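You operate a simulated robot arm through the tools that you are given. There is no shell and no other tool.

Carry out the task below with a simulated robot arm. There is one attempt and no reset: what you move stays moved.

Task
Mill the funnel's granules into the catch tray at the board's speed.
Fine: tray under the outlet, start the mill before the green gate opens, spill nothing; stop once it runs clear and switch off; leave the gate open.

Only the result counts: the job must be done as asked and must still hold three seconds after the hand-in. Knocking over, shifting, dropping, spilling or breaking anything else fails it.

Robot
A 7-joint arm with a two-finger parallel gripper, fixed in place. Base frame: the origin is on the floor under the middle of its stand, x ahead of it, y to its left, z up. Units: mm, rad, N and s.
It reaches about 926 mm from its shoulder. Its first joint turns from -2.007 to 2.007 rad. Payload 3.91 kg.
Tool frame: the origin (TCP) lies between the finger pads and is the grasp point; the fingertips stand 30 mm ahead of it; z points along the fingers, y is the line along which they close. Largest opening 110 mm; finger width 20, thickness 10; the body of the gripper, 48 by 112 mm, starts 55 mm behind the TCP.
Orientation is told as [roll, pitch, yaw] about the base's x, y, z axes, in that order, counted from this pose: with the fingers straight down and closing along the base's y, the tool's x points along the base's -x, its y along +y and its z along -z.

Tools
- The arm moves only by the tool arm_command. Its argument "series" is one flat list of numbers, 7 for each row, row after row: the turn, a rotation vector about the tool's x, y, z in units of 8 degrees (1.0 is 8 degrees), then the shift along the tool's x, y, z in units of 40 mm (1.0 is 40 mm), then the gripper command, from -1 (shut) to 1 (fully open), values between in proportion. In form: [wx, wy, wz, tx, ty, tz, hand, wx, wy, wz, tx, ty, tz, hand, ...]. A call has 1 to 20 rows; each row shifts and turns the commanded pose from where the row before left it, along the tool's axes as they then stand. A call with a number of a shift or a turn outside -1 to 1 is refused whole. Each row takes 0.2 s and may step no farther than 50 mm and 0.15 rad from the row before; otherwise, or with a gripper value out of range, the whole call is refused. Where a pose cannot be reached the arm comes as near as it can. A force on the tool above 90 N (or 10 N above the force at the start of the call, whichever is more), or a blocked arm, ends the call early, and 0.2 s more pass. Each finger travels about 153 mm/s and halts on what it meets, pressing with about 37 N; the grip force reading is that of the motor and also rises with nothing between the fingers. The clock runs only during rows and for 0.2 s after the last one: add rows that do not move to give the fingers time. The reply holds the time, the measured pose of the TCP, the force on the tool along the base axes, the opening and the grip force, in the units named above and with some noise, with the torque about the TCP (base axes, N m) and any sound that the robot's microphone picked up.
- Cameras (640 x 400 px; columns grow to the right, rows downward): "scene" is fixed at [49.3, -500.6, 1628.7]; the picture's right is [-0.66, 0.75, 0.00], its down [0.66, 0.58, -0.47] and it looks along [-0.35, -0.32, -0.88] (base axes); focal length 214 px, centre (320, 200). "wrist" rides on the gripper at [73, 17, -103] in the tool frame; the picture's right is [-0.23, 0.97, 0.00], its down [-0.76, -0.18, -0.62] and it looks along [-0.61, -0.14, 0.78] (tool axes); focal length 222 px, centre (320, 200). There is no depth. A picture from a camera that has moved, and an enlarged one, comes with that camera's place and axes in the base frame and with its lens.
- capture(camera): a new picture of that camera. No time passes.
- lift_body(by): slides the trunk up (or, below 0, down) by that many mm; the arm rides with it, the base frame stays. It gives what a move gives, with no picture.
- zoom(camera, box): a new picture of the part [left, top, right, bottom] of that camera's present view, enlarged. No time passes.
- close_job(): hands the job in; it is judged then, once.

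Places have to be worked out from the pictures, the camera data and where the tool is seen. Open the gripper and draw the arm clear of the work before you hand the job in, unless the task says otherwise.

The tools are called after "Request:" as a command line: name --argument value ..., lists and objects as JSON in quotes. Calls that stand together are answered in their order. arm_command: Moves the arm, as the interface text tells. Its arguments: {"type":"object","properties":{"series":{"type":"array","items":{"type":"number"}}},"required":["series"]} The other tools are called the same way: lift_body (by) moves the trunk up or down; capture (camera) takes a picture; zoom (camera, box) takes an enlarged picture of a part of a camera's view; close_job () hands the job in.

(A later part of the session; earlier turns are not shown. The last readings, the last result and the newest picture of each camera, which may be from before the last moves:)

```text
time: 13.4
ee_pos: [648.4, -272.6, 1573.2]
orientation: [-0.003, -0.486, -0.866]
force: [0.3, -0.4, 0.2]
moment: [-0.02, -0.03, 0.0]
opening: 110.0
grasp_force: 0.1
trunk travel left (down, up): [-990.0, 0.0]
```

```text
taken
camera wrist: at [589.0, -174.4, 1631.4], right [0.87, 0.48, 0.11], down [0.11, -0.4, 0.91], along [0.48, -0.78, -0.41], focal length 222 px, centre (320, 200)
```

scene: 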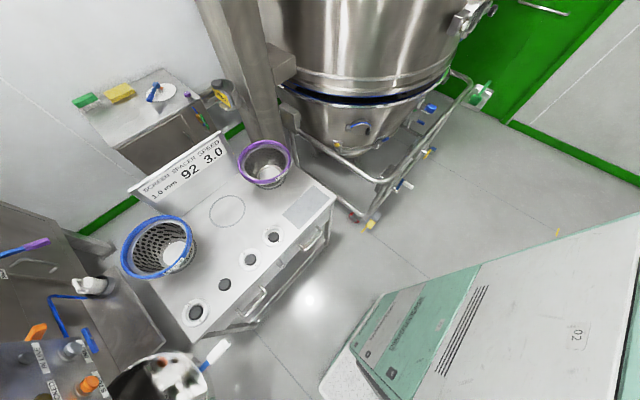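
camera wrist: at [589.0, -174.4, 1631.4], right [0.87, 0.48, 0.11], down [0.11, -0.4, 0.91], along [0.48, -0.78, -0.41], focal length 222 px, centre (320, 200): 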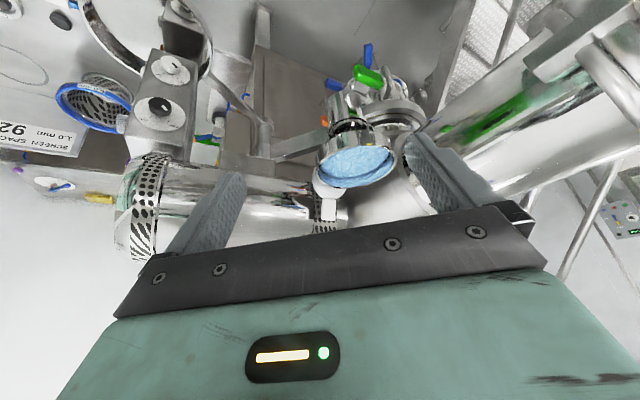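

The arm ended at [648, −273, 1573] (out-of-reach rows are clipped, which I'll account for). The funnel, gate and white disc are now all visible, so I'll enlarge.

Request:
zoom --camera "wrist" --box '[280, 30, 460, 220]'

Request:
zoom --camera "wrist" --box '[100, 60, 360, 260]'

Request:
zoom --camera "wrist" --box '[400, 0, 640, 220]'

Request:
zoom --camera "wrist" --box '[290, 150, 420, 240]'

```text
2.11 times, centred on (370, 125) of wrist
camera zoom: at [589.0, -174.4, 1631.4], right [0.87, 0.48, 0.11], down [0.11, -0.4, 0.91], along [0.48, -0.78, -0.41], focal length 468 px, centre (215, 358)
```

zoom: 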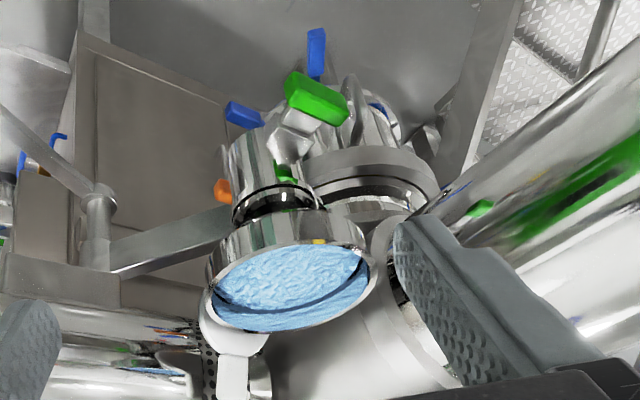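

```text
2.00 times, centred on (230, 160) of wrist
camera zoom: at [589.0, -174.4, 1631.4], right [0.87, 0.48, 0.11], down [0.11, -0.4, 0.91], along [0.48, -0.78, -0.41], focal length 444 px, centre (500, 280)
```

zoom: 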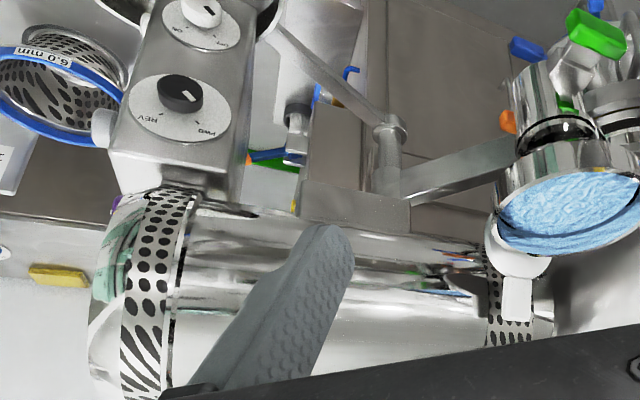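

```text
1.82 times, centred on (520, 110) of wrist
camera zoom: at [589.0, -174.4, 1631.4], right [0.87, 0.48, 0.11], down [0.11, -0.4, 0.91], along [0.48, -0.78, -0.41], focal length 404 px, centre (-44, 364)
```

zoom: 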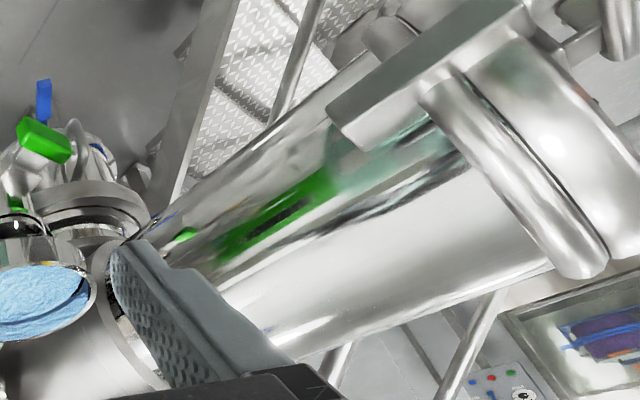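

```text
4.44 times, centred on (355, 195) of wrist
camera zoom: at [589.0, -174.4, 1631.4], right [0.87, 0.48, 0.11], down [0.11, -0.4, 0.91], along [0.48, -0.78, -0.41], focal length 987 px, centre (164, 222)
```

zoom: 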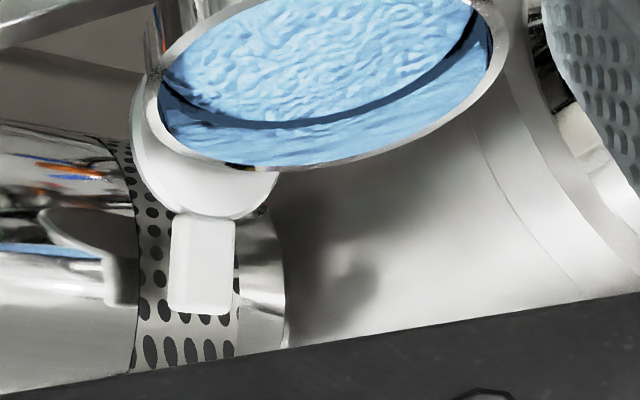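

The funnel mouth triangulates to [850, −456, 1400] and the motor runs along x at about y = −630, z = 1390. I want a straight look from the −x side, so I'll yaw to face +x and move to about [580, −420, 1450], which keeps over 100 mm from the motor.

Request:
arm_command --series '[-0.468, 0, -0.884, 0, 0, 0, 1, -0.468, 0, -0.884, 0, 0, 0, 1, -0.468, 0, -0.884, 0, 0, 0, 1, -0.468, 0, -0.884, 0, 0, 0, 1, -0.468, 0, -0.884, 0, 0, 0, 1, -0.468, 0, -0.884, 0, 0, 0, 1, 0, 0, 0, 0.588, -0.735, 0.384, 1, 0, 0, 0, 0.588, -0.735, 0.384, 1, 0, 0, 0, 0.588, -0.735, 0.384, 1, 0, 0, 0, 0.588, -0.735, 0.384, 1, 0, 0, 0, 0.588, -0.735, 0.384, 1]'

Request:
capture --camera "wrist"

Request:
capture --camera "scene"

```text
time: 15.8
ee_pos: [577.7, -416.7, 1450.0]
orientation: [-0.003, -0.487, -0.028]
force: [0.4, 0.0, -0.1]
moment: [-0.05, 0.0, -0.02]
opening: 110.2
grasp_force: 0.0
trunk travel left (down, up): [-990.0, 0.0]
```

```text
taken
camera wrist: at [465.8, -396.2, 1507.7], right [0.23, 0.97, 0.1], down [0.38, -0.19, 0.91], along [0.9, -0.17, -0.41], focal length 222 px, centre (320, 200)
```

wrist: 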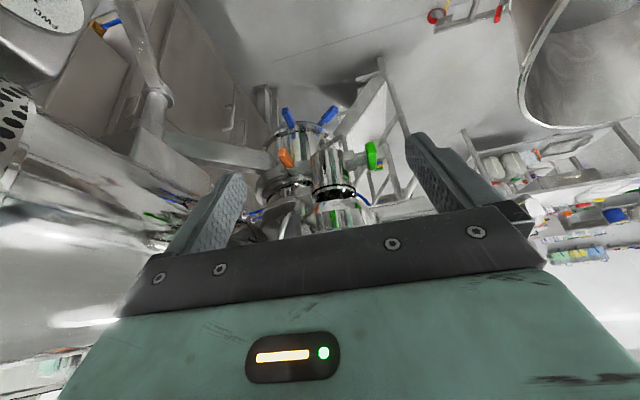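

```text
taken
```

scene: 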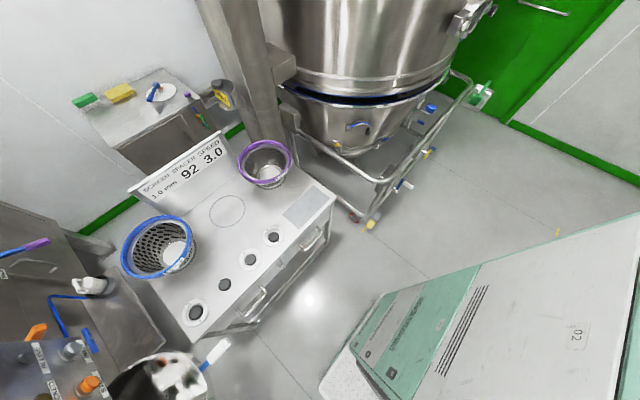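

Request:
zoom --camera "wrist" --box '[230, 90, 410, 220]'

Request:
zoom --camera "wrist" --box '[0, 0, 260, 200]'

Request:
zoom --camera "wrist" --box '[400, 0, 640, 250]'

Request:
zoom --camera "wrist" --box '[220, 40, 380, 140]'

```text
3.08 times, centred on (320, 155) of wrist
camera zoom: at [465.8, -396.2, 1507.7], right [0.23, 0.97, 0.1], down [0.38, -0.19, 0.91], along [0.9, -0.17, -0.41], focal length 684 px, centre (320, 338)
```

zoom: 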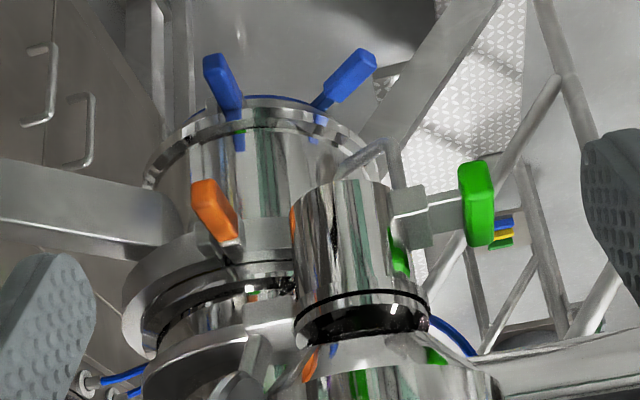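

```text
2.00 times, centred on (130, 100) of wrist
camera zoom: at [465.8, -396.2, 1507.7], right [0.23, 0.97, 0.1], down [0.38, -0.19, 0.91], along [0.9, -0.17, -0.41], focal length 444 px, centre (700, 400)
```

zoom: 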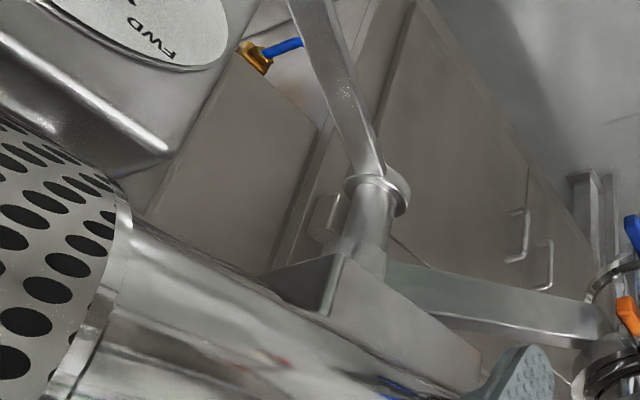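

```text
1.60 times, centred on (520, 125) of wrist
camera zoom: at [465.8, -396.2, 1507.7], right [0.23, 0.97, 0.1], down [0.38, -0.19, 0.91], along [0.9, -0.17, -0.41], focal length 355 px, centre (0, 320)
```

zoom: 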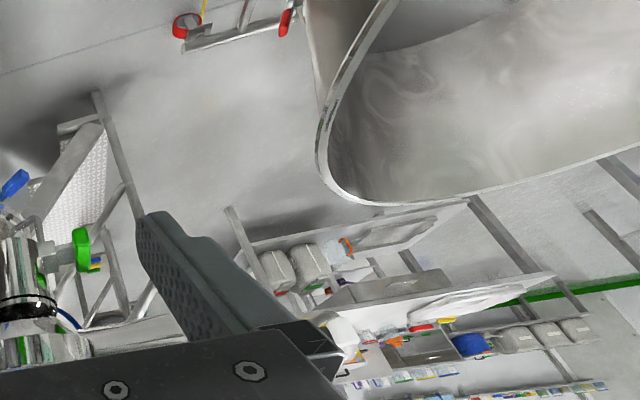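

```text
4.00 times, centred on (300, 90) of wrist
camera zoom: at [465.8, -396.2, 1507.7], right [0.23, 0.97, 0.1], down [0.38, -0.19, 0.91], along [0.9, -0.17, -0.41], focal length 888 px, centre (400, 640)
```

zoom: 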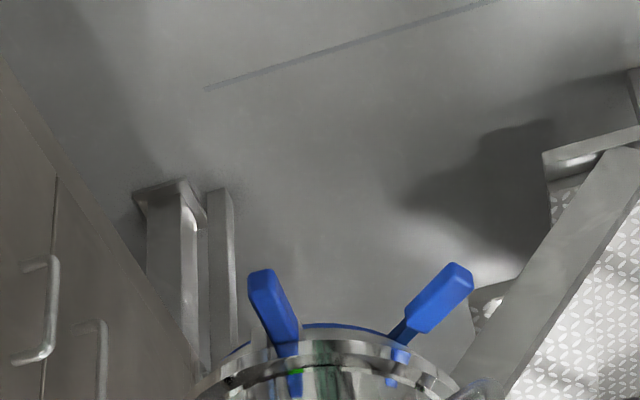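

The mill head is clear now: barrel with blue clamps below and an orange one above, and the funnel tube with the green gate bar in front of it. Before going around to look from the +y side, I'll yaw left to see what stands there.

Request:
arm_command --series '[-0.468, 0, -0.884, 0, 0.5, 0, 1, -0.468, 0, -0.884, 0, 0.5, 0, 1, -0.468, 0, -0.884, 0, 0.5, 0, 1, -0.468, 0, -0.884, 0, 0.5, 0, 1, -0.468, 0, -0.884, 0, 0.5, 0, 1, -0.468, 0, -0.884, 0, 0.5, 0, 1]'

Request:
capture --camera "wrist"

```text
time: 17.2
ee_pos: [541.2, -306.1, 1449.7]
orientation: [-0.003, -0.485, 0.811]
force: [-0.8, -0.7, -0.5]
moment: [-0.01, -0.01, -0.01]
opening: 110.1
grasp_force: 0.1
trunk travel left (down, up): [-990.0, 0.0]
```

```text
taken
camera wrist: at [450.1, -375.1, 1508.4], right [-0.57, 0.82, 0.11], down [0.39, 0.16, 0.91], along [0.72, 0.56, -0.41], focal length 222 px, centre (320, 200)
```

wrist: 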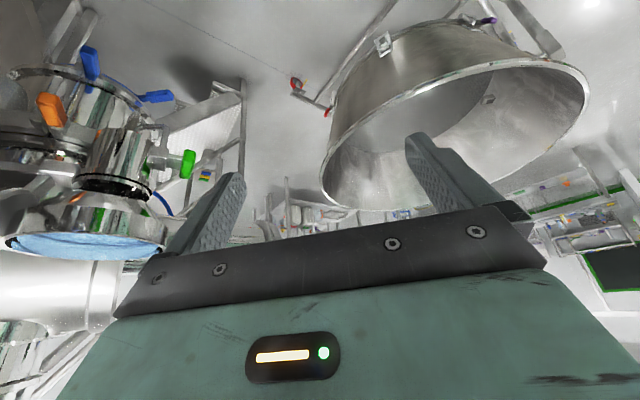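

A large open bowl on a frame stands ahead-left, with its rim well below this height. The mill head is at the left of the view, so I'll enlarge it from this new angle.

Request:
zoom --camera "wrist" --box '[0, 20, 240, 270]'

Request:
zoom --camera "wrist" --box '[0, 40, 200, 165]'

Request:
zoom --camera "wrist" --box '[240, 0, 640, 250]'

```text
1.60 times, centred on (120, 145) of wrist
camera zoom: at [450.1, -375.1, 1508.4], right [-0.57, 0.82, 0.11], down [0.39, 0.16, 0.91], along [0.72, 0.56, -0.41], focal length 355 px, centre (640, 288)
```

zoom: 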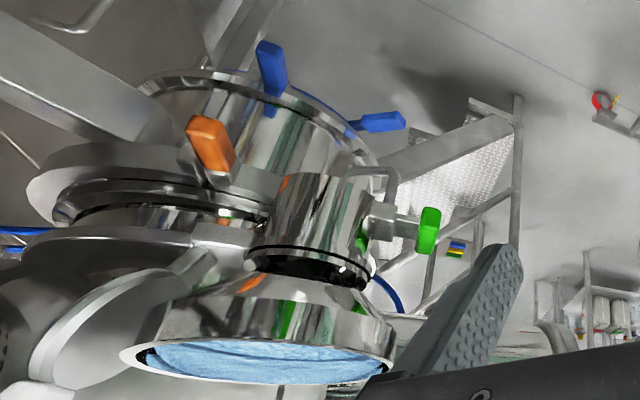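

```text
3.20 times, centred on (100, 102) of wrist
camera zoom: at [450.1, -375.1, 1508.4], right [-0.57, 0.82, 0.11], down [0.39, 0.16, 0.91], along [0.72, 0.56, -0.41], focal length 711 px, centre (1024, 512)
```

zoom: 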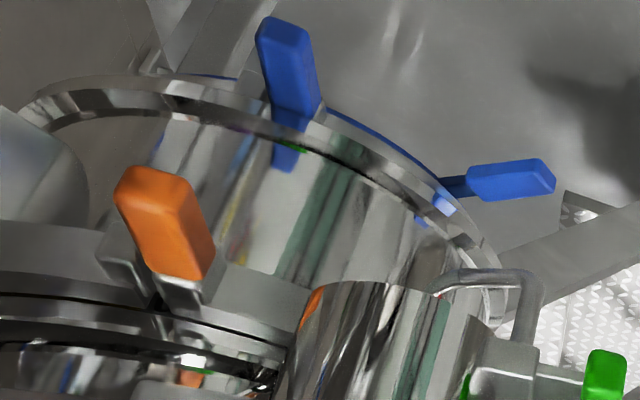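

```text
1.60 times, centred on (440, 125) of wrist
camera zoom: at [450.1, -375.1, 1508.4], right [-0.57, 0.82, 0.11], down [0.39, 0.16, 0.91], along [0.72, 0.56, -0.41], focal length 355 px, centre (128, 320)
```

zoom: 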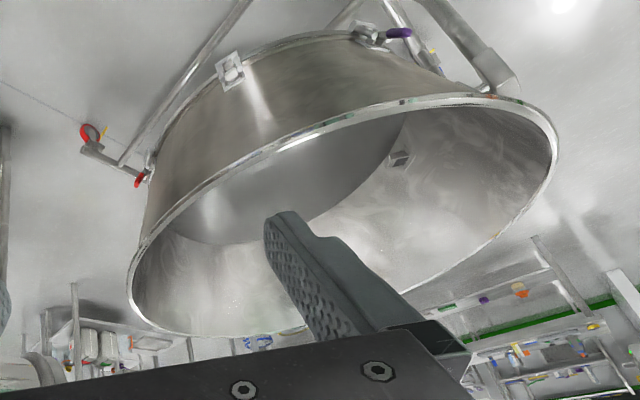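

I need the bowl's height and a better look under the mill head, so I'll lower the trunk 150 mm here for parallax; the area beneath the gripper is free.

Request:
lift_body --by -150

Request:
capture --camera "wrist"

Request:
zoom --camera "wrist" --box '[0, 0, 240, 250]'

Request:
zoom --camera "wrist" --box '[240, 0, 640, 250]'

```text
time: 19.0
ee_pos: [540.8, -305.6, 1301.2]
orientation: [0.0, -0.486, 0.808]
force: [-0.5, 0.0, 0.0]
moment: [0.01, 0.01, -0.01]
opening: 109.8
grasp_force: 0.1
trunk travel left (down, up): [-840.0, 150.0]
```

```text
taken
camera wrist: at [449.9, -375.1, 1358.6], right [-0.57, 0.82, 0.11], down [0.39, 0.15, 0.91], along [0.73, 0.55, -0.41], focal length 222 px, centre (320, 200)
```

wrist: 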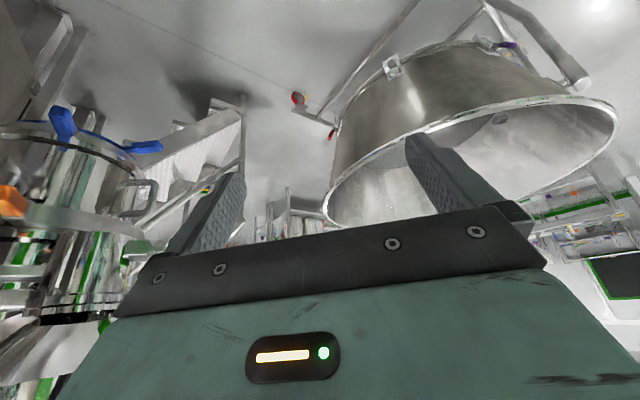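

```text
1.60 times, centred on (120, 125) of wrist
camera zoom: at [449.9, -375.1, 1358.6], right [-0.57, 0.82, 0.11], down [0.39, 0.15, 0.91], along [0.73, 0.55, -0.41], focal length 355 px, centre (640, 320)
```

zoom: 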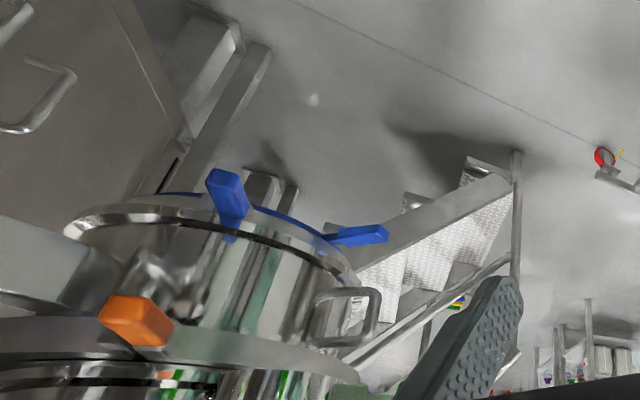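

```text
1.60 times, centred on (440, 125) of wrist
camera zoom: at [449.9, -375.1, 1358.6], right [-0.57, 0.82, 0.11], down [0.39, 0.15, 0.91], along [0.73, 0.55, -0.41], focal length 355 px, centre (128, 320)
```

zoom: 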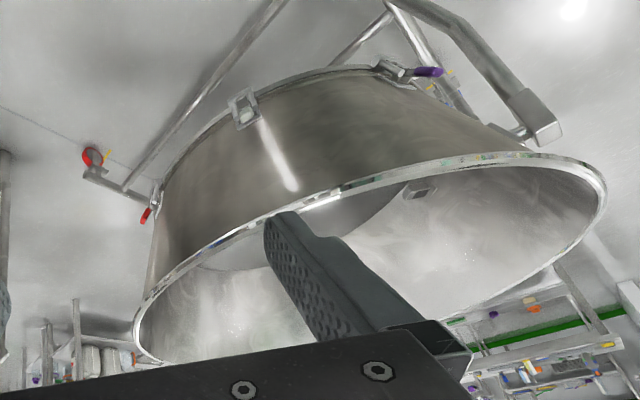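

The bowl's rim is at about z = 1000 with its near edge around [505, 240]. Nothing is under the mill's outlet yet, so I must find the tray: I'll turn back toward the mill and lower the view further.

Request:
arm_command --series '[0.468, 0, 0.884, 0, 0, 0, 1, 0.468, 0, 0.884, 0, 0, 0, 1, 0.468, 0, 0.884, 0, 0, 0, 1, 0.468, 0, 0.884, 0, 0, 0, 1, 0.468, 0, 0.884, 0, 0, 0, 1, 0.468, 0, 0.884, 0, 0, 0, 1, 0.468, 0, 0.884, 0, 0, 0, 1, 0.468, 0, 0.884, 0, 0, 0, 1]'

Request:
lift_body --by -200

Request:
capture --camera "wrist"

Request:
capture --camera "scene"

```text
time: 20.8
ee_pos: [541.3, -306.7, 1300.2]
orientation: [0.0, -0.488, -0.31]
force: [0.1, -0.6, 0.5]
moment: [0.01, -0.01, 0.0]
opening: 109.9
grasp_force: 0.1
trunk travel left (down, up): [-840.0, 150.0]
```

```text
time: 23.0
ee_pos: [539.9, -306.5, 1100.3]
orientation: [-0.002, -0.487, -0.308]
force: [0.3, 0.1, -1.0]
moment: [-0.03, -0.01, 0.0]
opening: 109.9
grasp_force: 0.1
trunk travel left (down, up): [-640.0, 350.0]
```

```text
taken
camera wrist: at [438.1, -255.6, 1158.2], right [0.49, 0.87, 0.1], down [0.31, -0.28, 0.91], along [0.82, -0.41, -0.41], focal length 222 px, centre (320, 200)
```

wrist: 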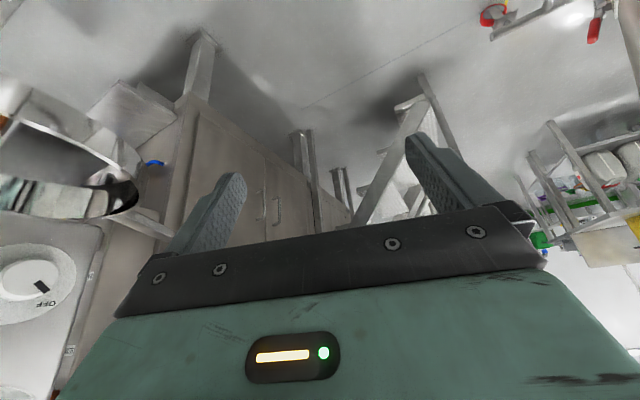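

```text
taken
```

scene: 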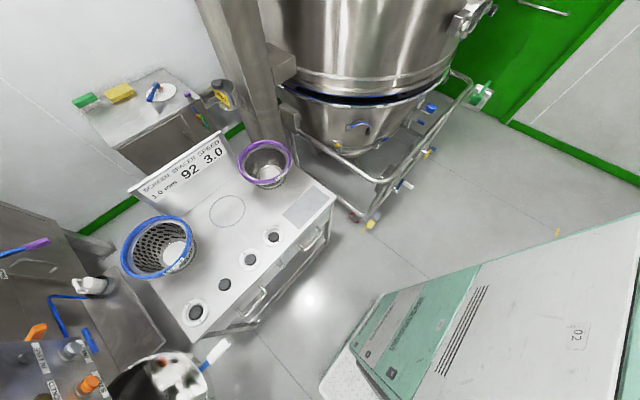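

At this lower height I see the cabinet, its legs and part of the mirror, but no tray yet. I'll enlarge several regions.

Request:
zoom --camera "wrist" --box '[60, 20, 300, 240]'

Request:
zoom --camera "wrist" --box '[240, 60, 440, 230]'

Request:
zoom --camera "wrist" --box '[0, 80, 180, 400]'

Request:
zoom --camera "wrist" --box '[460, 0, 640, 280]'

```text
1.82 times, centred on (180, 130) of wrist
camera zoom: at [438.1, -255.6, 1158.2], right [0.49, 0.87, 0.1], down [0.31, -0.28, 0.91], along [0.82, -0.41, -0.41], focal length 404 px, centre (574, 327)
```

zoom: 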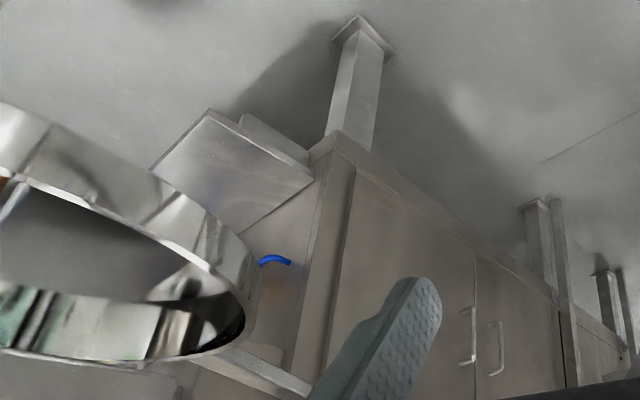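

```text
2.35 times, centred on (340, 145) of wrist
camera zoom: at [438.1, -255.6, 1158.2], right [0.49, 0.87, 0.1], down [0.31, -0.28, 0.91], along [0.82, -0.41, -0.41], focal length 523 px, centre (273, 329)
```

zoom: 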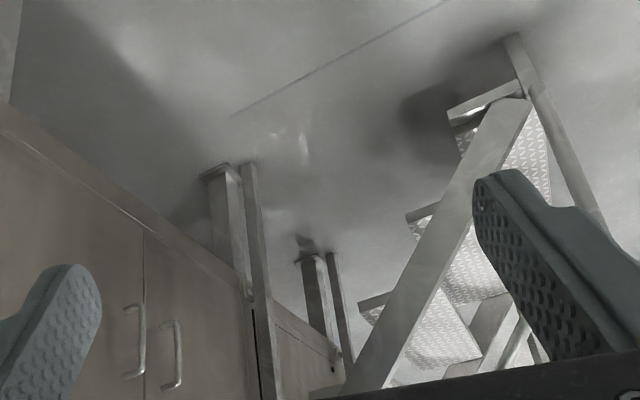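

```text
1.25 times, centred on (90, 240) of wrist
camera zoom: at [438.1, -255.6, 1158.2], right [0.49, 0.87, 0.1], down [0.31, -0.28, 0.91], along [0.82, -0.41, -0.41], focal length 278 px, centre (608, 150)
```

zoom: 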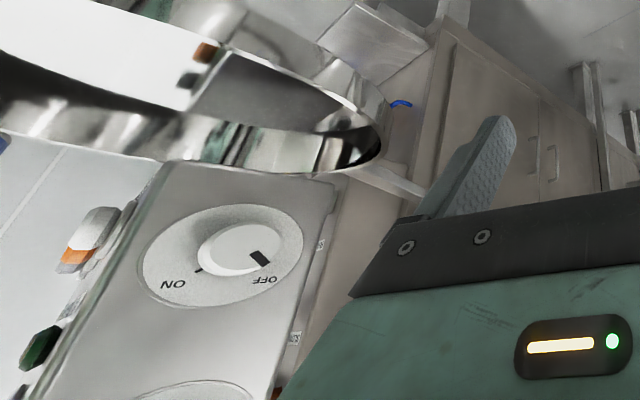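

```text
1.43 times, centred on (550, 140) of wrist
camera zoom: at [438.1, -255.6, 1158.2], right [0.49, 0.87, 0.1], down [0.31, -0.28, 0.91], along [0.82, -0.41, -0.41], focal length 317 px, centre (-9, 286)
```

zoom: 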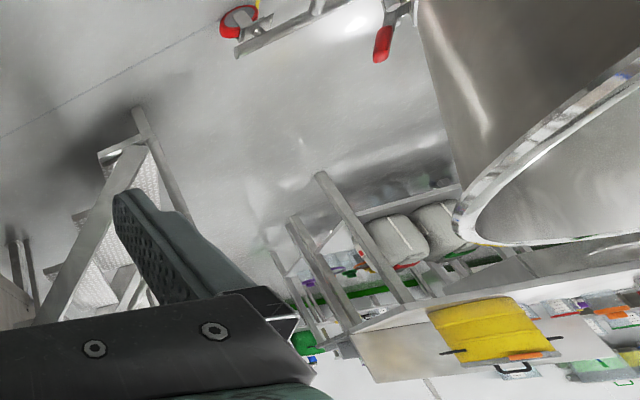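

The "mirror" turns out to be a polished round pan on a swing arm pivoting on the post near [793, −858, 964]. It is the catch tray, rim centre about [437, −608, 1000], and its white grip sits on a blue stem near [270, −638, 997]. I'll rise and turn toward the grip for a closer look.

Request:
lift_body --by 200

Request:
arm_command --series '[0.468, 0, 0.884, 0, 0, 0, 1, 0.468, 0, 0.884, 0, 0, 0, 1, 0.468, 0, 0.884, 0, 0, 0, 1, 0.468, 0, 0.884, 0, 0, 0, 1, 0.468, 0, 0.884, 0, 0, 0, 1, 0.468, 0, 0.884, 0, 0, 0, 1, 0.468, 0, 0.884, 0, 0, 0, 1, 0.468, 0, 0.884, 0, 0, 0, 1, 0.468, 0, 0.884, 0, 0, 0, 1, 0.468, 0, 0.884, 0, 0, 0, 1]'

Request:
capture --camera "wrist"

```text
time: 25.1
ee_pos: [539.1, -307.4, 1300.3]
orientation: [-0.002, -0.488, -0.308]
force: [-0.4, -0.8, 0.4]
moment: [-0.01, 0.03, 0.01]
opening: 110.2
grasp_force: 0.1
trunk travel left (down, up): [-840.0, 150.0]
```

```text
time: 27.3
ee_pos: [540.8, -307.0, 1299.0]
orientation: [0.001, -0.488, -1.706]
force: [0.2, 0.5, -0.2]
moment: [0.0, 0.0, 0.0]
opening: 109.8
grasp_force: 0.1
trunk travel left (down, up): [-840.0, 150.0]
```

```text
taken
camera wrist: at [572.1, -196.6, 1357.6], right [0.94, -0.33, 0.11], down [-0.23, -0.35, 0.91], along [-0.26, -0.88, -0.41], focal length 222 px, centre (320, 200)
```

wrist: 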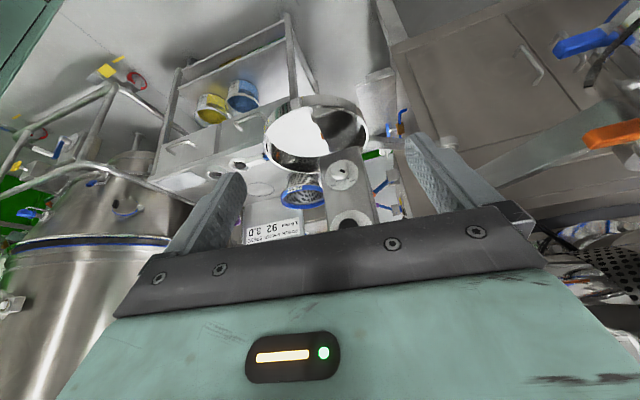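

Request:
zoom --camera "wrist" --box '[200, 80, 440, 240]'

Request:
zoom --camera "wrist" --box '[360, 90, 440, 220]'

Request:
zoom --camera "wrist" --box '[440, 0, 640, 250]'

```text
2.50 times, centred on (320, 160) of wrist
camera zoom: at [572.1, -196.6, 1357.6], right [0.94, -0.33, 0.11], down [-0.23, -0.35, 0.91], along [-0.26, -0.88, -0.41], focal length 555 px, centre (320, 300)
```

zoom: 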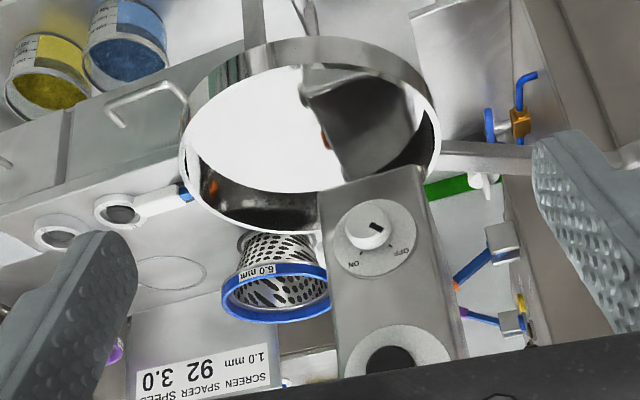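

```text
3.08 times, centred on (400, 155) of wrist
camera zoom: at [572.1, -196.6, 1357.6], right [0.94, -0.33, 0.11], down [-0.23, -0.35, 0.91], along [-0.26, -0.88, -0.41], focal length 684 px, centre (74, 338)
```

zoom: 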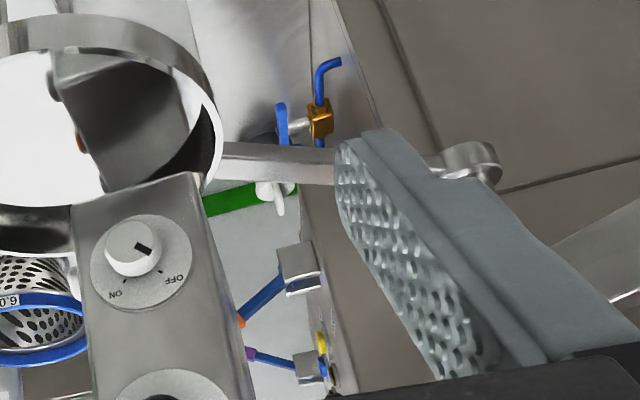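

```text
1.60 times, centred on (540, 125) of wrist
camera zoom: at [572.1, -196.6, 1357.6], right [0.94, -0.33, 0.11], down [-0.23, -0.35, 0.91], along [-0.26, -0.88, -0.41], focal length 355 px, centre (-32, 320)
```

zoom: 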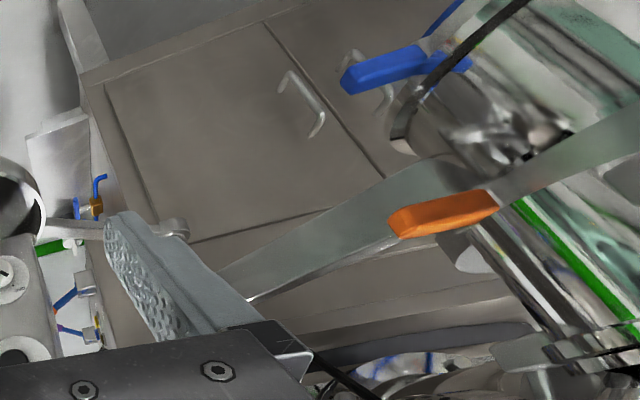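

The tray, with its bar running to the pivot collar, is confirmed. Next I need exact geometry of the mill head, so I'll turn back toward it at this height and enlarge strongly.

Request:
arm_command --series '[-0.468, 0, -0.884, 0, 0, 0, 1, -0.468, 0, -0.884, 0, 0, 0, 1, -0.468, 0, -0.884, 0, 0, 0, 1, -0.468, 0, -0.884, 0, 0, 0, 1, -0.468, 0, -0.884, 0, 0, 0, 1, -0.468, 0, -0.884, 0, 0, 0, 1, 0, 0, 0, 0, 0.8, -0.5, 1, 0, 0, 0, 0, 0.8, -0.5, 1]'

Request:
capture --camera "wrist"

Request:
zoom --camera "wrist" --box '[320, 60, 480, 220]'

```text
time: 29.1
ee_pos: [577.4, -253.0, 1334.4]
orientation: [-0.002, -0.487, -0.865]
force: [0.2, 0.1, -0.5]
moment: [0.01, 0.0, 0.02]
opening: 110.0
grasp_force: 0.1
trunk travel left (down, up): [-840.0, 150.0]
```

```text
taken
camera wrist: at [516.4, -154.6, 1392.3], right [0.87, 0.48, 0.11], down [0.11, -0.41, 0.91], along [0.48, -0.78, -0.41], focal length 222 px, centre (320, 200)
```

wrist: 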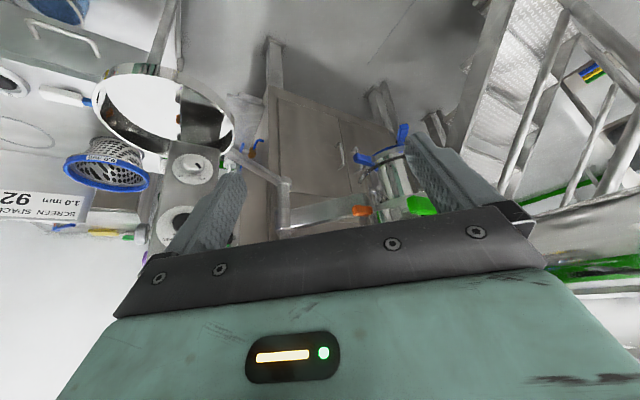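

```text
2.50 times, centred on (400, 140) of wrist
camera zoom: at [516.4, -154.6, 1392.3], right [0.87, 0.48, 0.11], down [0.11, -0.41, 0.91], along [0.48, -0.78, -0.41], focal length 555 px, centre (120, 350)
```

zoom: 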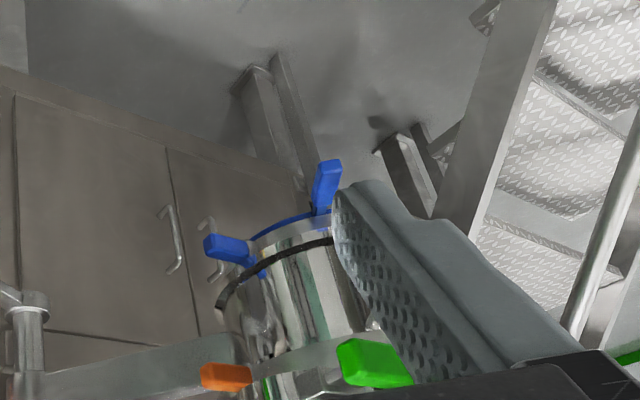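

The gripper blocks the lower half of each picture, so I'll tilt the tool more level (to about 60°) and rise 100 mm; the mill head should then fall in the free upper half.

Request:
arm_command --series '[0, -1, 0, 0, 0, 0, 1, 0, -1, 0, 0, 0, 0, 1, 0, -1, 0, 0, 0, 0, 1, 0, -1, 0, 0, 0, 0, 1]'

Request:
lift_body --by 100

Request:
capture --camera "wrist"

Request:
zoom --camera "wrist" --box '[280, 60, 520, 220]'

```text
time: 30.1
ee_pos: [578.2, -251.4, 1335.3]
orientation: [-0.003, -1.046, -0.863]
force: [0.1, 0.4, -0.7]
moment: [0.0, -0.04, 0.03]
opening: 110.0
grasp_force: 0.1
trunk travel left (down, up): [-840.0, 150.0]
```

```text
time: 31.5
ee_pos: [578.4, -250.5, 1434.9]
orientation: [0.0, -1.046, -0.866]
force: [-0.3, 0.8, -0.6]
moment: [-0.01, -0.02, 0.0]
opening: 110.0
grasp_force: 0.0
trunk travel left (down, up): [-940.0, 50.0]
```

```text
taken
camera wrist: at [508.6, -143.4, 1424.6], right [0.82, 0.54, 0.2], down [-0.24, 0.01, 0.97], along [0.53, -0.84, 0.13], focal length 222 px, centre (320, 200)
```

wrist: 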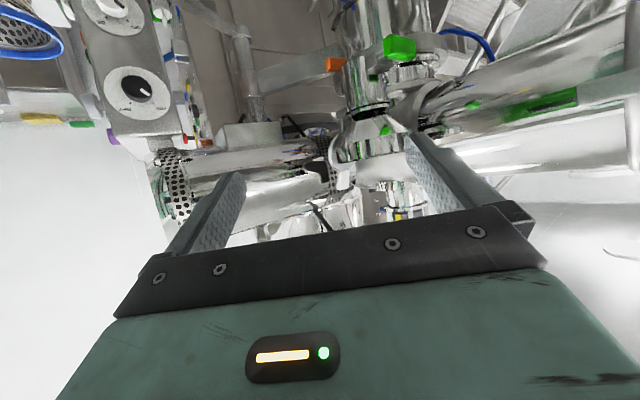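

```text
2.50 times, centred on (400, 140) of wrist
camera zoom: at [508.6, -143.4, 1424.6], right [0.82, 0.54, 0.2], down [-0.24, 0.01, 0.97], along [0.53, -0.84, 0.13], focal length 555 px, centre (120, 350)
```

zoom: 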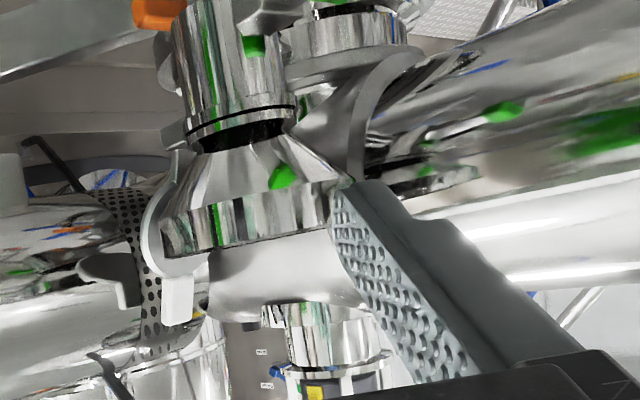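

From this level view the funnel, its cone and band are clear, and the tube's lower end is just above the frame (lower in reality). I'll lower the trunk 130 mm to see where the gate tube leads.

Request:
lift_body --by -130

Request:
zoom --camera "wrist" --box '[280, 20, 520, 180]'

Request:
zoom --camera "wrist" --box '[320, 60, 450, 150]'

Request:
capture --camera "wrist"

```text
time: 33.0
ee_pos: [577.5, -251.4, 1303.6]
orientation: [-0.003, -1.045, -0.866]
force: [0.1, 0.3, -0.3]
moment: [-0.04, -0.01, 0.0]
opening: 109.9
grasp_force: 0.1
trunk travel left (down, up): [-810.0, 180.0]
```

```text
2.50 times, centred on (400, 100) of wrist
camera zoom: at [508.6, -143.3, 1294.7], right [0.82, 0.54, 0.2], down [-0.24, 0.01, 0.97], along [0.53, -0.84, 0.13], focal length 555 px, centre (120, 450)
```

zoom: 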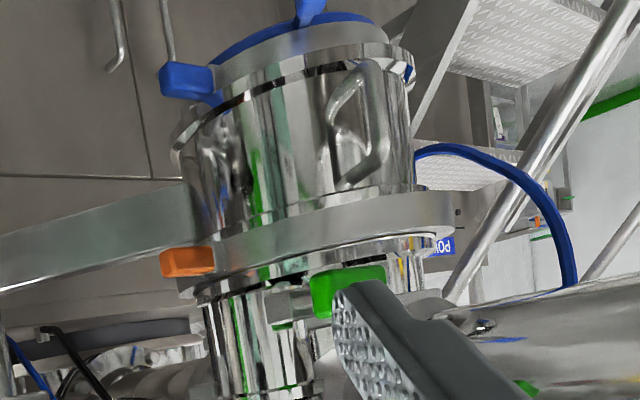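

```text
4.44 times, centred on (385, 105) of wrist
camera zoom: at [508.6, -143.3, 1294.7], right [0.82, 0.54, 0.2], down [-0.24, 0.01, 0.97], along [0.53, -0.84, 0.13], focal length 987 px, centre (31, 622)
```

zoom: 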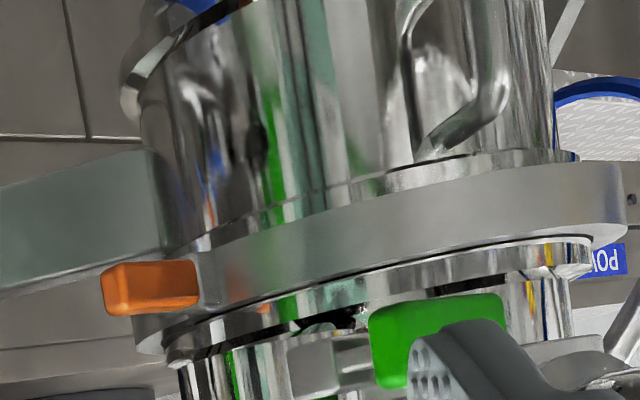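

```text
taken
camera wrist: at [508.6, -143.3, 1294.7], right [0.82, 0.54, 0.2], down [-0.24, 0.01, 0.97], along [0.53, -0.84, 0.13], focal length 222 px, centre (320, 200)
```

wrist: 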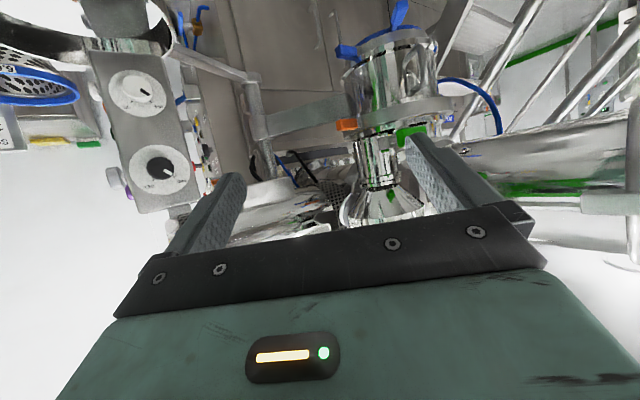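

The picture now makes sense: the barrel hangs under a ring on a fixed arm, the funnel tube sits beside it with the green gate, and the pan must swing under the barrel outlet. I estimate the outlet at about (1018, −520). Reaching that is near the arm's limit, so I'll test the reach in free space at z ≈ 1150 with the tool turned level.

Request:
lift_body --by -150

Request:
arm_command --series '[-0.866, 0, -0.5, 0, 0, 0, 1, -0.866, 0, -0.5, 0, 0, 0, 1, -0.866, 0, -0.5, 0, 0, 0, 1, -0.866, 0, -0.5, 0, 0, 0, 1, 0, -1, 0, 0, 0, 0, 1, 0, -1, 0, 0, 0, 0, 1, 0, -1, 0, 0, 0, 0, 1]'

Request:
capture --camera "wrist"

```text
time: 34.8
ee_pos: [578.5, -250.7, 1155.1]
orientation: [-0.002, -1.046, -0.866]
force: [-0.2, 0.3, 0.3]
moment: [-0.01, -0.04, 0.02]
opening: 110.2
grasp_force: 0.1
trunk travel left (down, up): [-660.0, 330.0]
```

```text
time: 36.4
ee_pos: [642.9, -259.3, 1208.0]
orientation: [0.005, -1.463, -0.32]
force: [-0.8, 0.1, 0.3]
moment: [0.04, -0.01, 0.02]
opening: 110.2
grasp_force: 0.0
out of reach, approached as far as the arm can: row 2, 3, 5, 6, 7
trunk travel left (down, up): [-660.0, 330.0]
```

```text
taken
camera wrist: at [543.0, -206.4, 1147.7], right [0.33, 0.92, 0.23], down [-0.57, 0.0, 0.82], along [0.76, -0.4, 0.52], focal length 222 px, centre (320, 200)
```

wrist: 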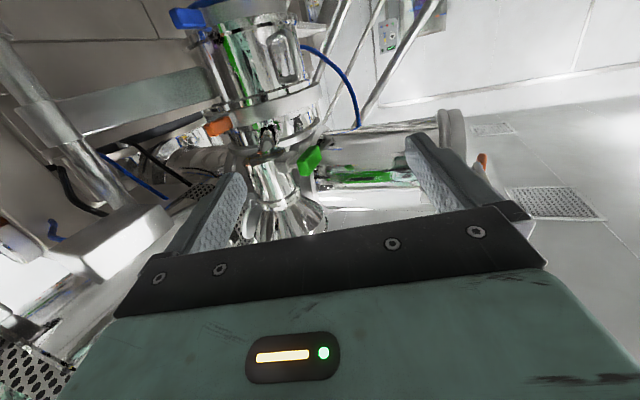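

That pose needed more distance, so the arm settled at [643, −259, 1208]. The view from slightly below is useful, so I'll enlarge the mill head and gate.

Request:
zoom --camera "wrist" --box '[160, 0, 360, 250]'

Request:
zoom --camera "wrist" --box '[200, 90, 340, 240]'

Request:
zoom --camera "wrist" --box '[150, 0, 330, 120]'

```text
1.60 times, centred on (260, 125) of wrist
camera zoom: at [543.0, -206.4, 1147.7], right [0.33, 0.92, 0.23], down [-0.57, 0.0, 0.82], along [0.76, -0.4, 0.52], focal length 355 px, centre (416, 320)
```

zoom: 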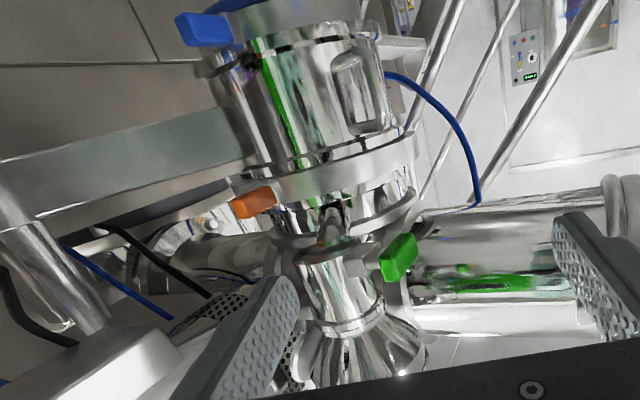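

```text
2.67 times, centred on (270, 165) of wrist
camera zoom: at [543.0, -206.4, 1147.7], right [0.33, 0.92, 0.23], down [-0.57, 0.0, 0.82], along [0.76, -0.4, 0.52], focal length 592 px, centre (453, 293)
```

zoom: 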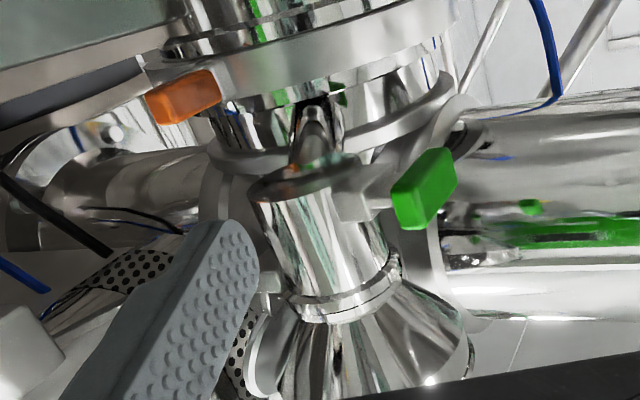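

```text
3.33 times, centred on (240, 60) of wrist
camera zoom: at [543.0, -206.4, 1147.7], right [0.33, 0.92, 0.23], down [-0.57, 0.0, 0.82], along [0.76, -0.4, 0.52], focal length 740 px, centre (587, 667)
```

zoom: 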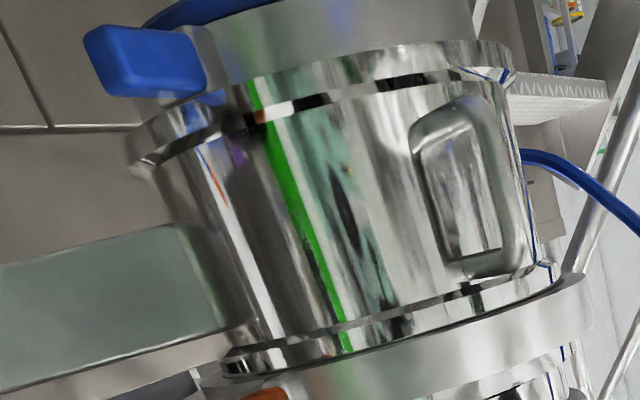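

This view settles the layout: the funnel tube ends in a closed gate with a T‑shaped green handle on its +y side, feeding the mill throat. Now I'll test the reach in free space by shifting 120 mm left and then extending outward well clear of the green handle.

Request:
arm_command --series '[0, 0, 0, 0, 1, 0, 1, 0, 0, 0, 0, 1, 0, 1, 0, 0, 0, 0, 1, 0, 1, 0, 0, 0, 0, 0, 1, 1, 0, 0, 0, 0, 0, 1, 1, 0, 0, 0, 0, 0, 1, 1, 0, 0, 0, 0, 0, 1, 1, 0, 0, 0, 0, 0, 1, 1, 0, 0, 0, 0, 0, 1, 1]'

Request:
capture --camera "wrist"

```text
time: 38.4
ee_pos: [905.7, -217.4, 1182.7]
orientation: [0.0, -1.465, -0.309]
force: [-0.4, 1.2, 0.6]
moment: [-0.02, 0.04, -0.04]
opening: 110.1
grasp_force: 0.1
trunk travel left (down, up): [-660.0, 330.0]
```

```text
taken
camera wrist: at [805.8, -165.1, 1122.5], right [0.32, 0.92, 0.23], down [-0.57, -0.01, 0.82], along [0.76, -0.39, 0.52], focal length 222 px, centre (320, 200)
```

wrist: 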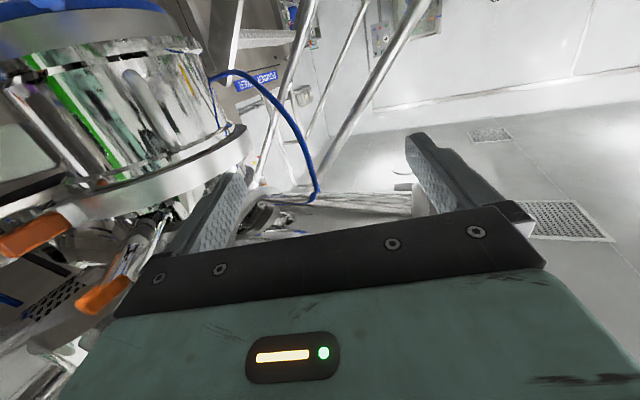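

Reach to [906, −217, 1183] worked without clipping, so the shoulder sits ahead of the base origin. I'll try two more outward steps to see the margin; the hose ahead is still well off.

Request:
zoom --camera "wrist" --box '[0, 0, 330, 210]'

Request:
arm_command --series '[0, 0, 0, 0, 0, 1, 1, 0, 0, 0, 0, 0, 1, 1]'

Request:
capture --camera "wrist"

```text
1.90 times, centred on (165, 105) of wrist
camera zoom: at [805.8, -165.1, 1122.5], right [0.32, 0.92, 0.23], down [-0.57, -0.01, 0.82], along [0.76, -0.39, 0.52], focal length 423 px, centre (615, 381)
```

zoom: 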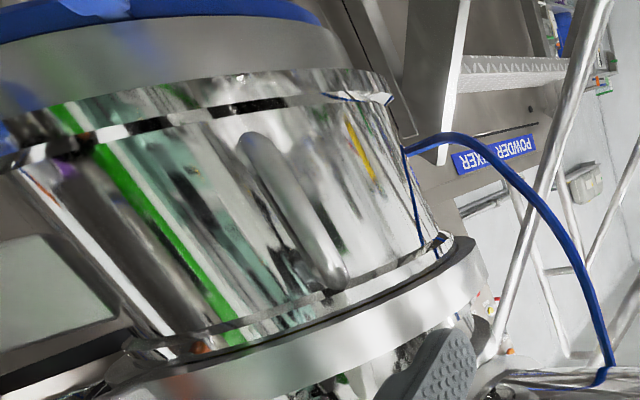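

```text
time: 39.0
ee_pos: [983.0, -239.9, 1174.1]
orientation: [0.002, -1.465, -0.309]
force: [-0.1, 0.2, 1.0]
moment: [-0.01, 0.06, 0.02]
opening: 110.0
grasp_force: 0.0
trunk travel left (down, up): [-660.0, 330.0]
```

```text
taken
camera wrist: at [881.3, -190.0, 1114.4], right [0.32, 0.92, 0.23], down [-0.57, -0.01, 0.82], along [0.76, -0.39, 0.52], focal length 222 px, centre (320, 200)
```

wrist: 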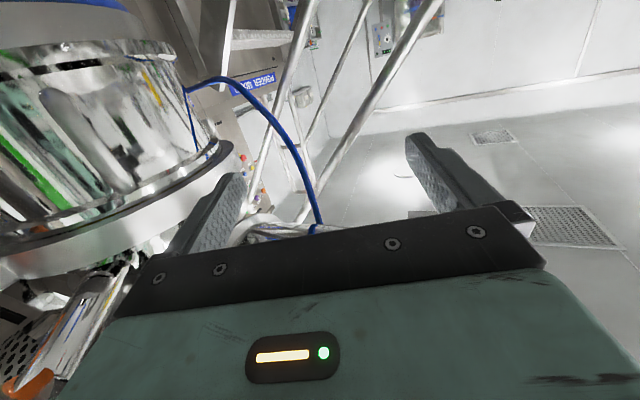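

Even [983, −240] is within reach, so the far end of the tray's swing can be reached with the tool held level. My refined layout has the pivot at about (775, −880), the tray at (437, −608) and the outlet at (1047, −542), roughly a 90° swing. I'll retract and turn the tool back downward to go to the tray's grip.

Request:
arm_command --series '[0, 0, 0, 0, 0, -1, 1, 0, 0, 0, 0, 0, -1, 1, 0, 0, 0, 0, 0, -1, 1, 0, 0, 0, 0, 0, -1, 1, 0, 0, 0, 0, 0, -1, 1, 0, 0, 0, 0, 0, -1, 1, 0, 0, 0, 0, 0, -1, 1, 0, 0, 0, 0, 0, -1, 1, 0, 1, 0, 0, 0, 0, 1, 0, 1, 0, 0, 0, 0, 1, 0, 1, 0, 0, 0, 0, 1, 0, 1, 0, 0, 0, 0, 1, 0, 1, 0, 0, 0, 0, 1, 0, 1, 0, 0, 0, 0, 1, 0, 1, 0, 0, 0, 0, 1]'

Request:
capture --camera "wrist"

```text
time: 42.2
ee_pos: [681.3, -143.6, 1208.8]
orientation: [-0.007, -0.534, -0.313]
force: [0.8, 1.0, 1.3]
moment: [-0.02, -0.05, 0.01]
opening: 110.0
grasp_force: 0.0
out of reach, approached as far as the arm can: row 12
trunk travel left (down, up): [-660.0, 330.0]
```

```text
taken
camera wrist: at [576.0, -89.7, 1260.6], right [0.49, 0.86, 0.11], down [0.27, -0.27, 0.93], along [0.83, -0.42, -0.36], focal length 222 px, centre (320, 200)
```

wrist: 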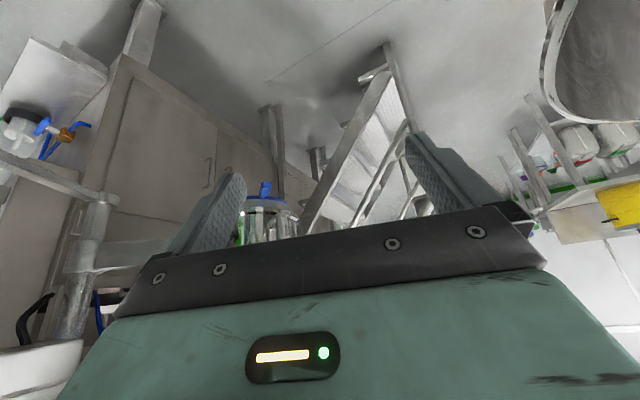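

The tool is back near 30° tilt at [681, −144, 1209]. I'll set it fully down with yaw 0 and travel through free air to about [300, −430, 1250].

Request:
arm_command --series '[0, 1, 0, 0, 0, 0, 1, 0, 1, 0, 0, 0, 0, 1, 0, 1, 0, 0, 0, 0, 1, 0, 0.824, 0, 0, 0, 0, 1, 0, 0, -1, 0, 0, 0, 1, 0, 0, -1, 0, 0, 0, 1, 0, 0, -0.24, 0, 0, 0, 1, 0, 0, 0, 0.79, -0.6, -0.08, 1, 0, 0, 0, 0.79, -0.6, -0.08, 1, 0, 0, 0, 0.79, -0.6, -0.08, 1, 0, 0, 0, 0.79, -0.6, -0.08, 1, 0, 0, 0, 0.79, -0.6, -0.08, 1, 0, 0, 0, 0.79, -0.6, -0.08, 1, 0, 0, 0, 0.79, -0.6, -0.08, 1, 0, 0, 0, 0.79, -0.6, -0.08, 1, 0, 0, 0, 0.79, -0.6, -0.08, 1, 0, 0, 0, 0.79, -0.6, -0.08, 1]'

Request:
capture --camera "wrist"

```text
time: 45.8
ee_pos: [362.8, -382.2, 1240.0]
orientation: [-0.006, -0.001, -0.005]
force: [-0.1, 0.0, -0.3]
moment: [-0.05, 0.04, -0.02]
opening: 110.0
grasp_force: 0.1
trunk travel left (down, up): [-660.0, 330.0]
```

```text
taken
camera wrist: at [290.2, -363.3, 1343.7], right [0.23, 0.97, -0.01], down [0.76, -0.18, 0.63], along [0.61, -0.15, -0.78], focal length 222 px, centre (320, 200)
```

wrist: 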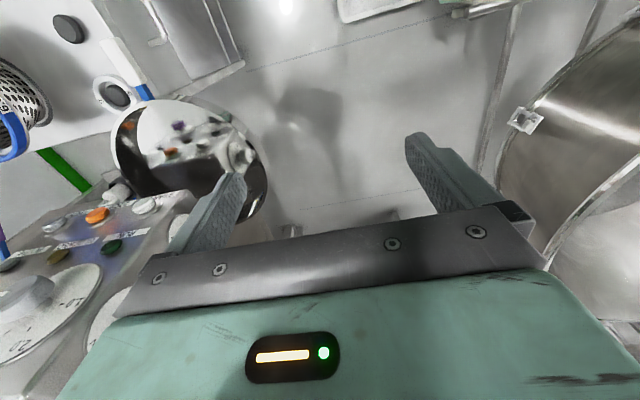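

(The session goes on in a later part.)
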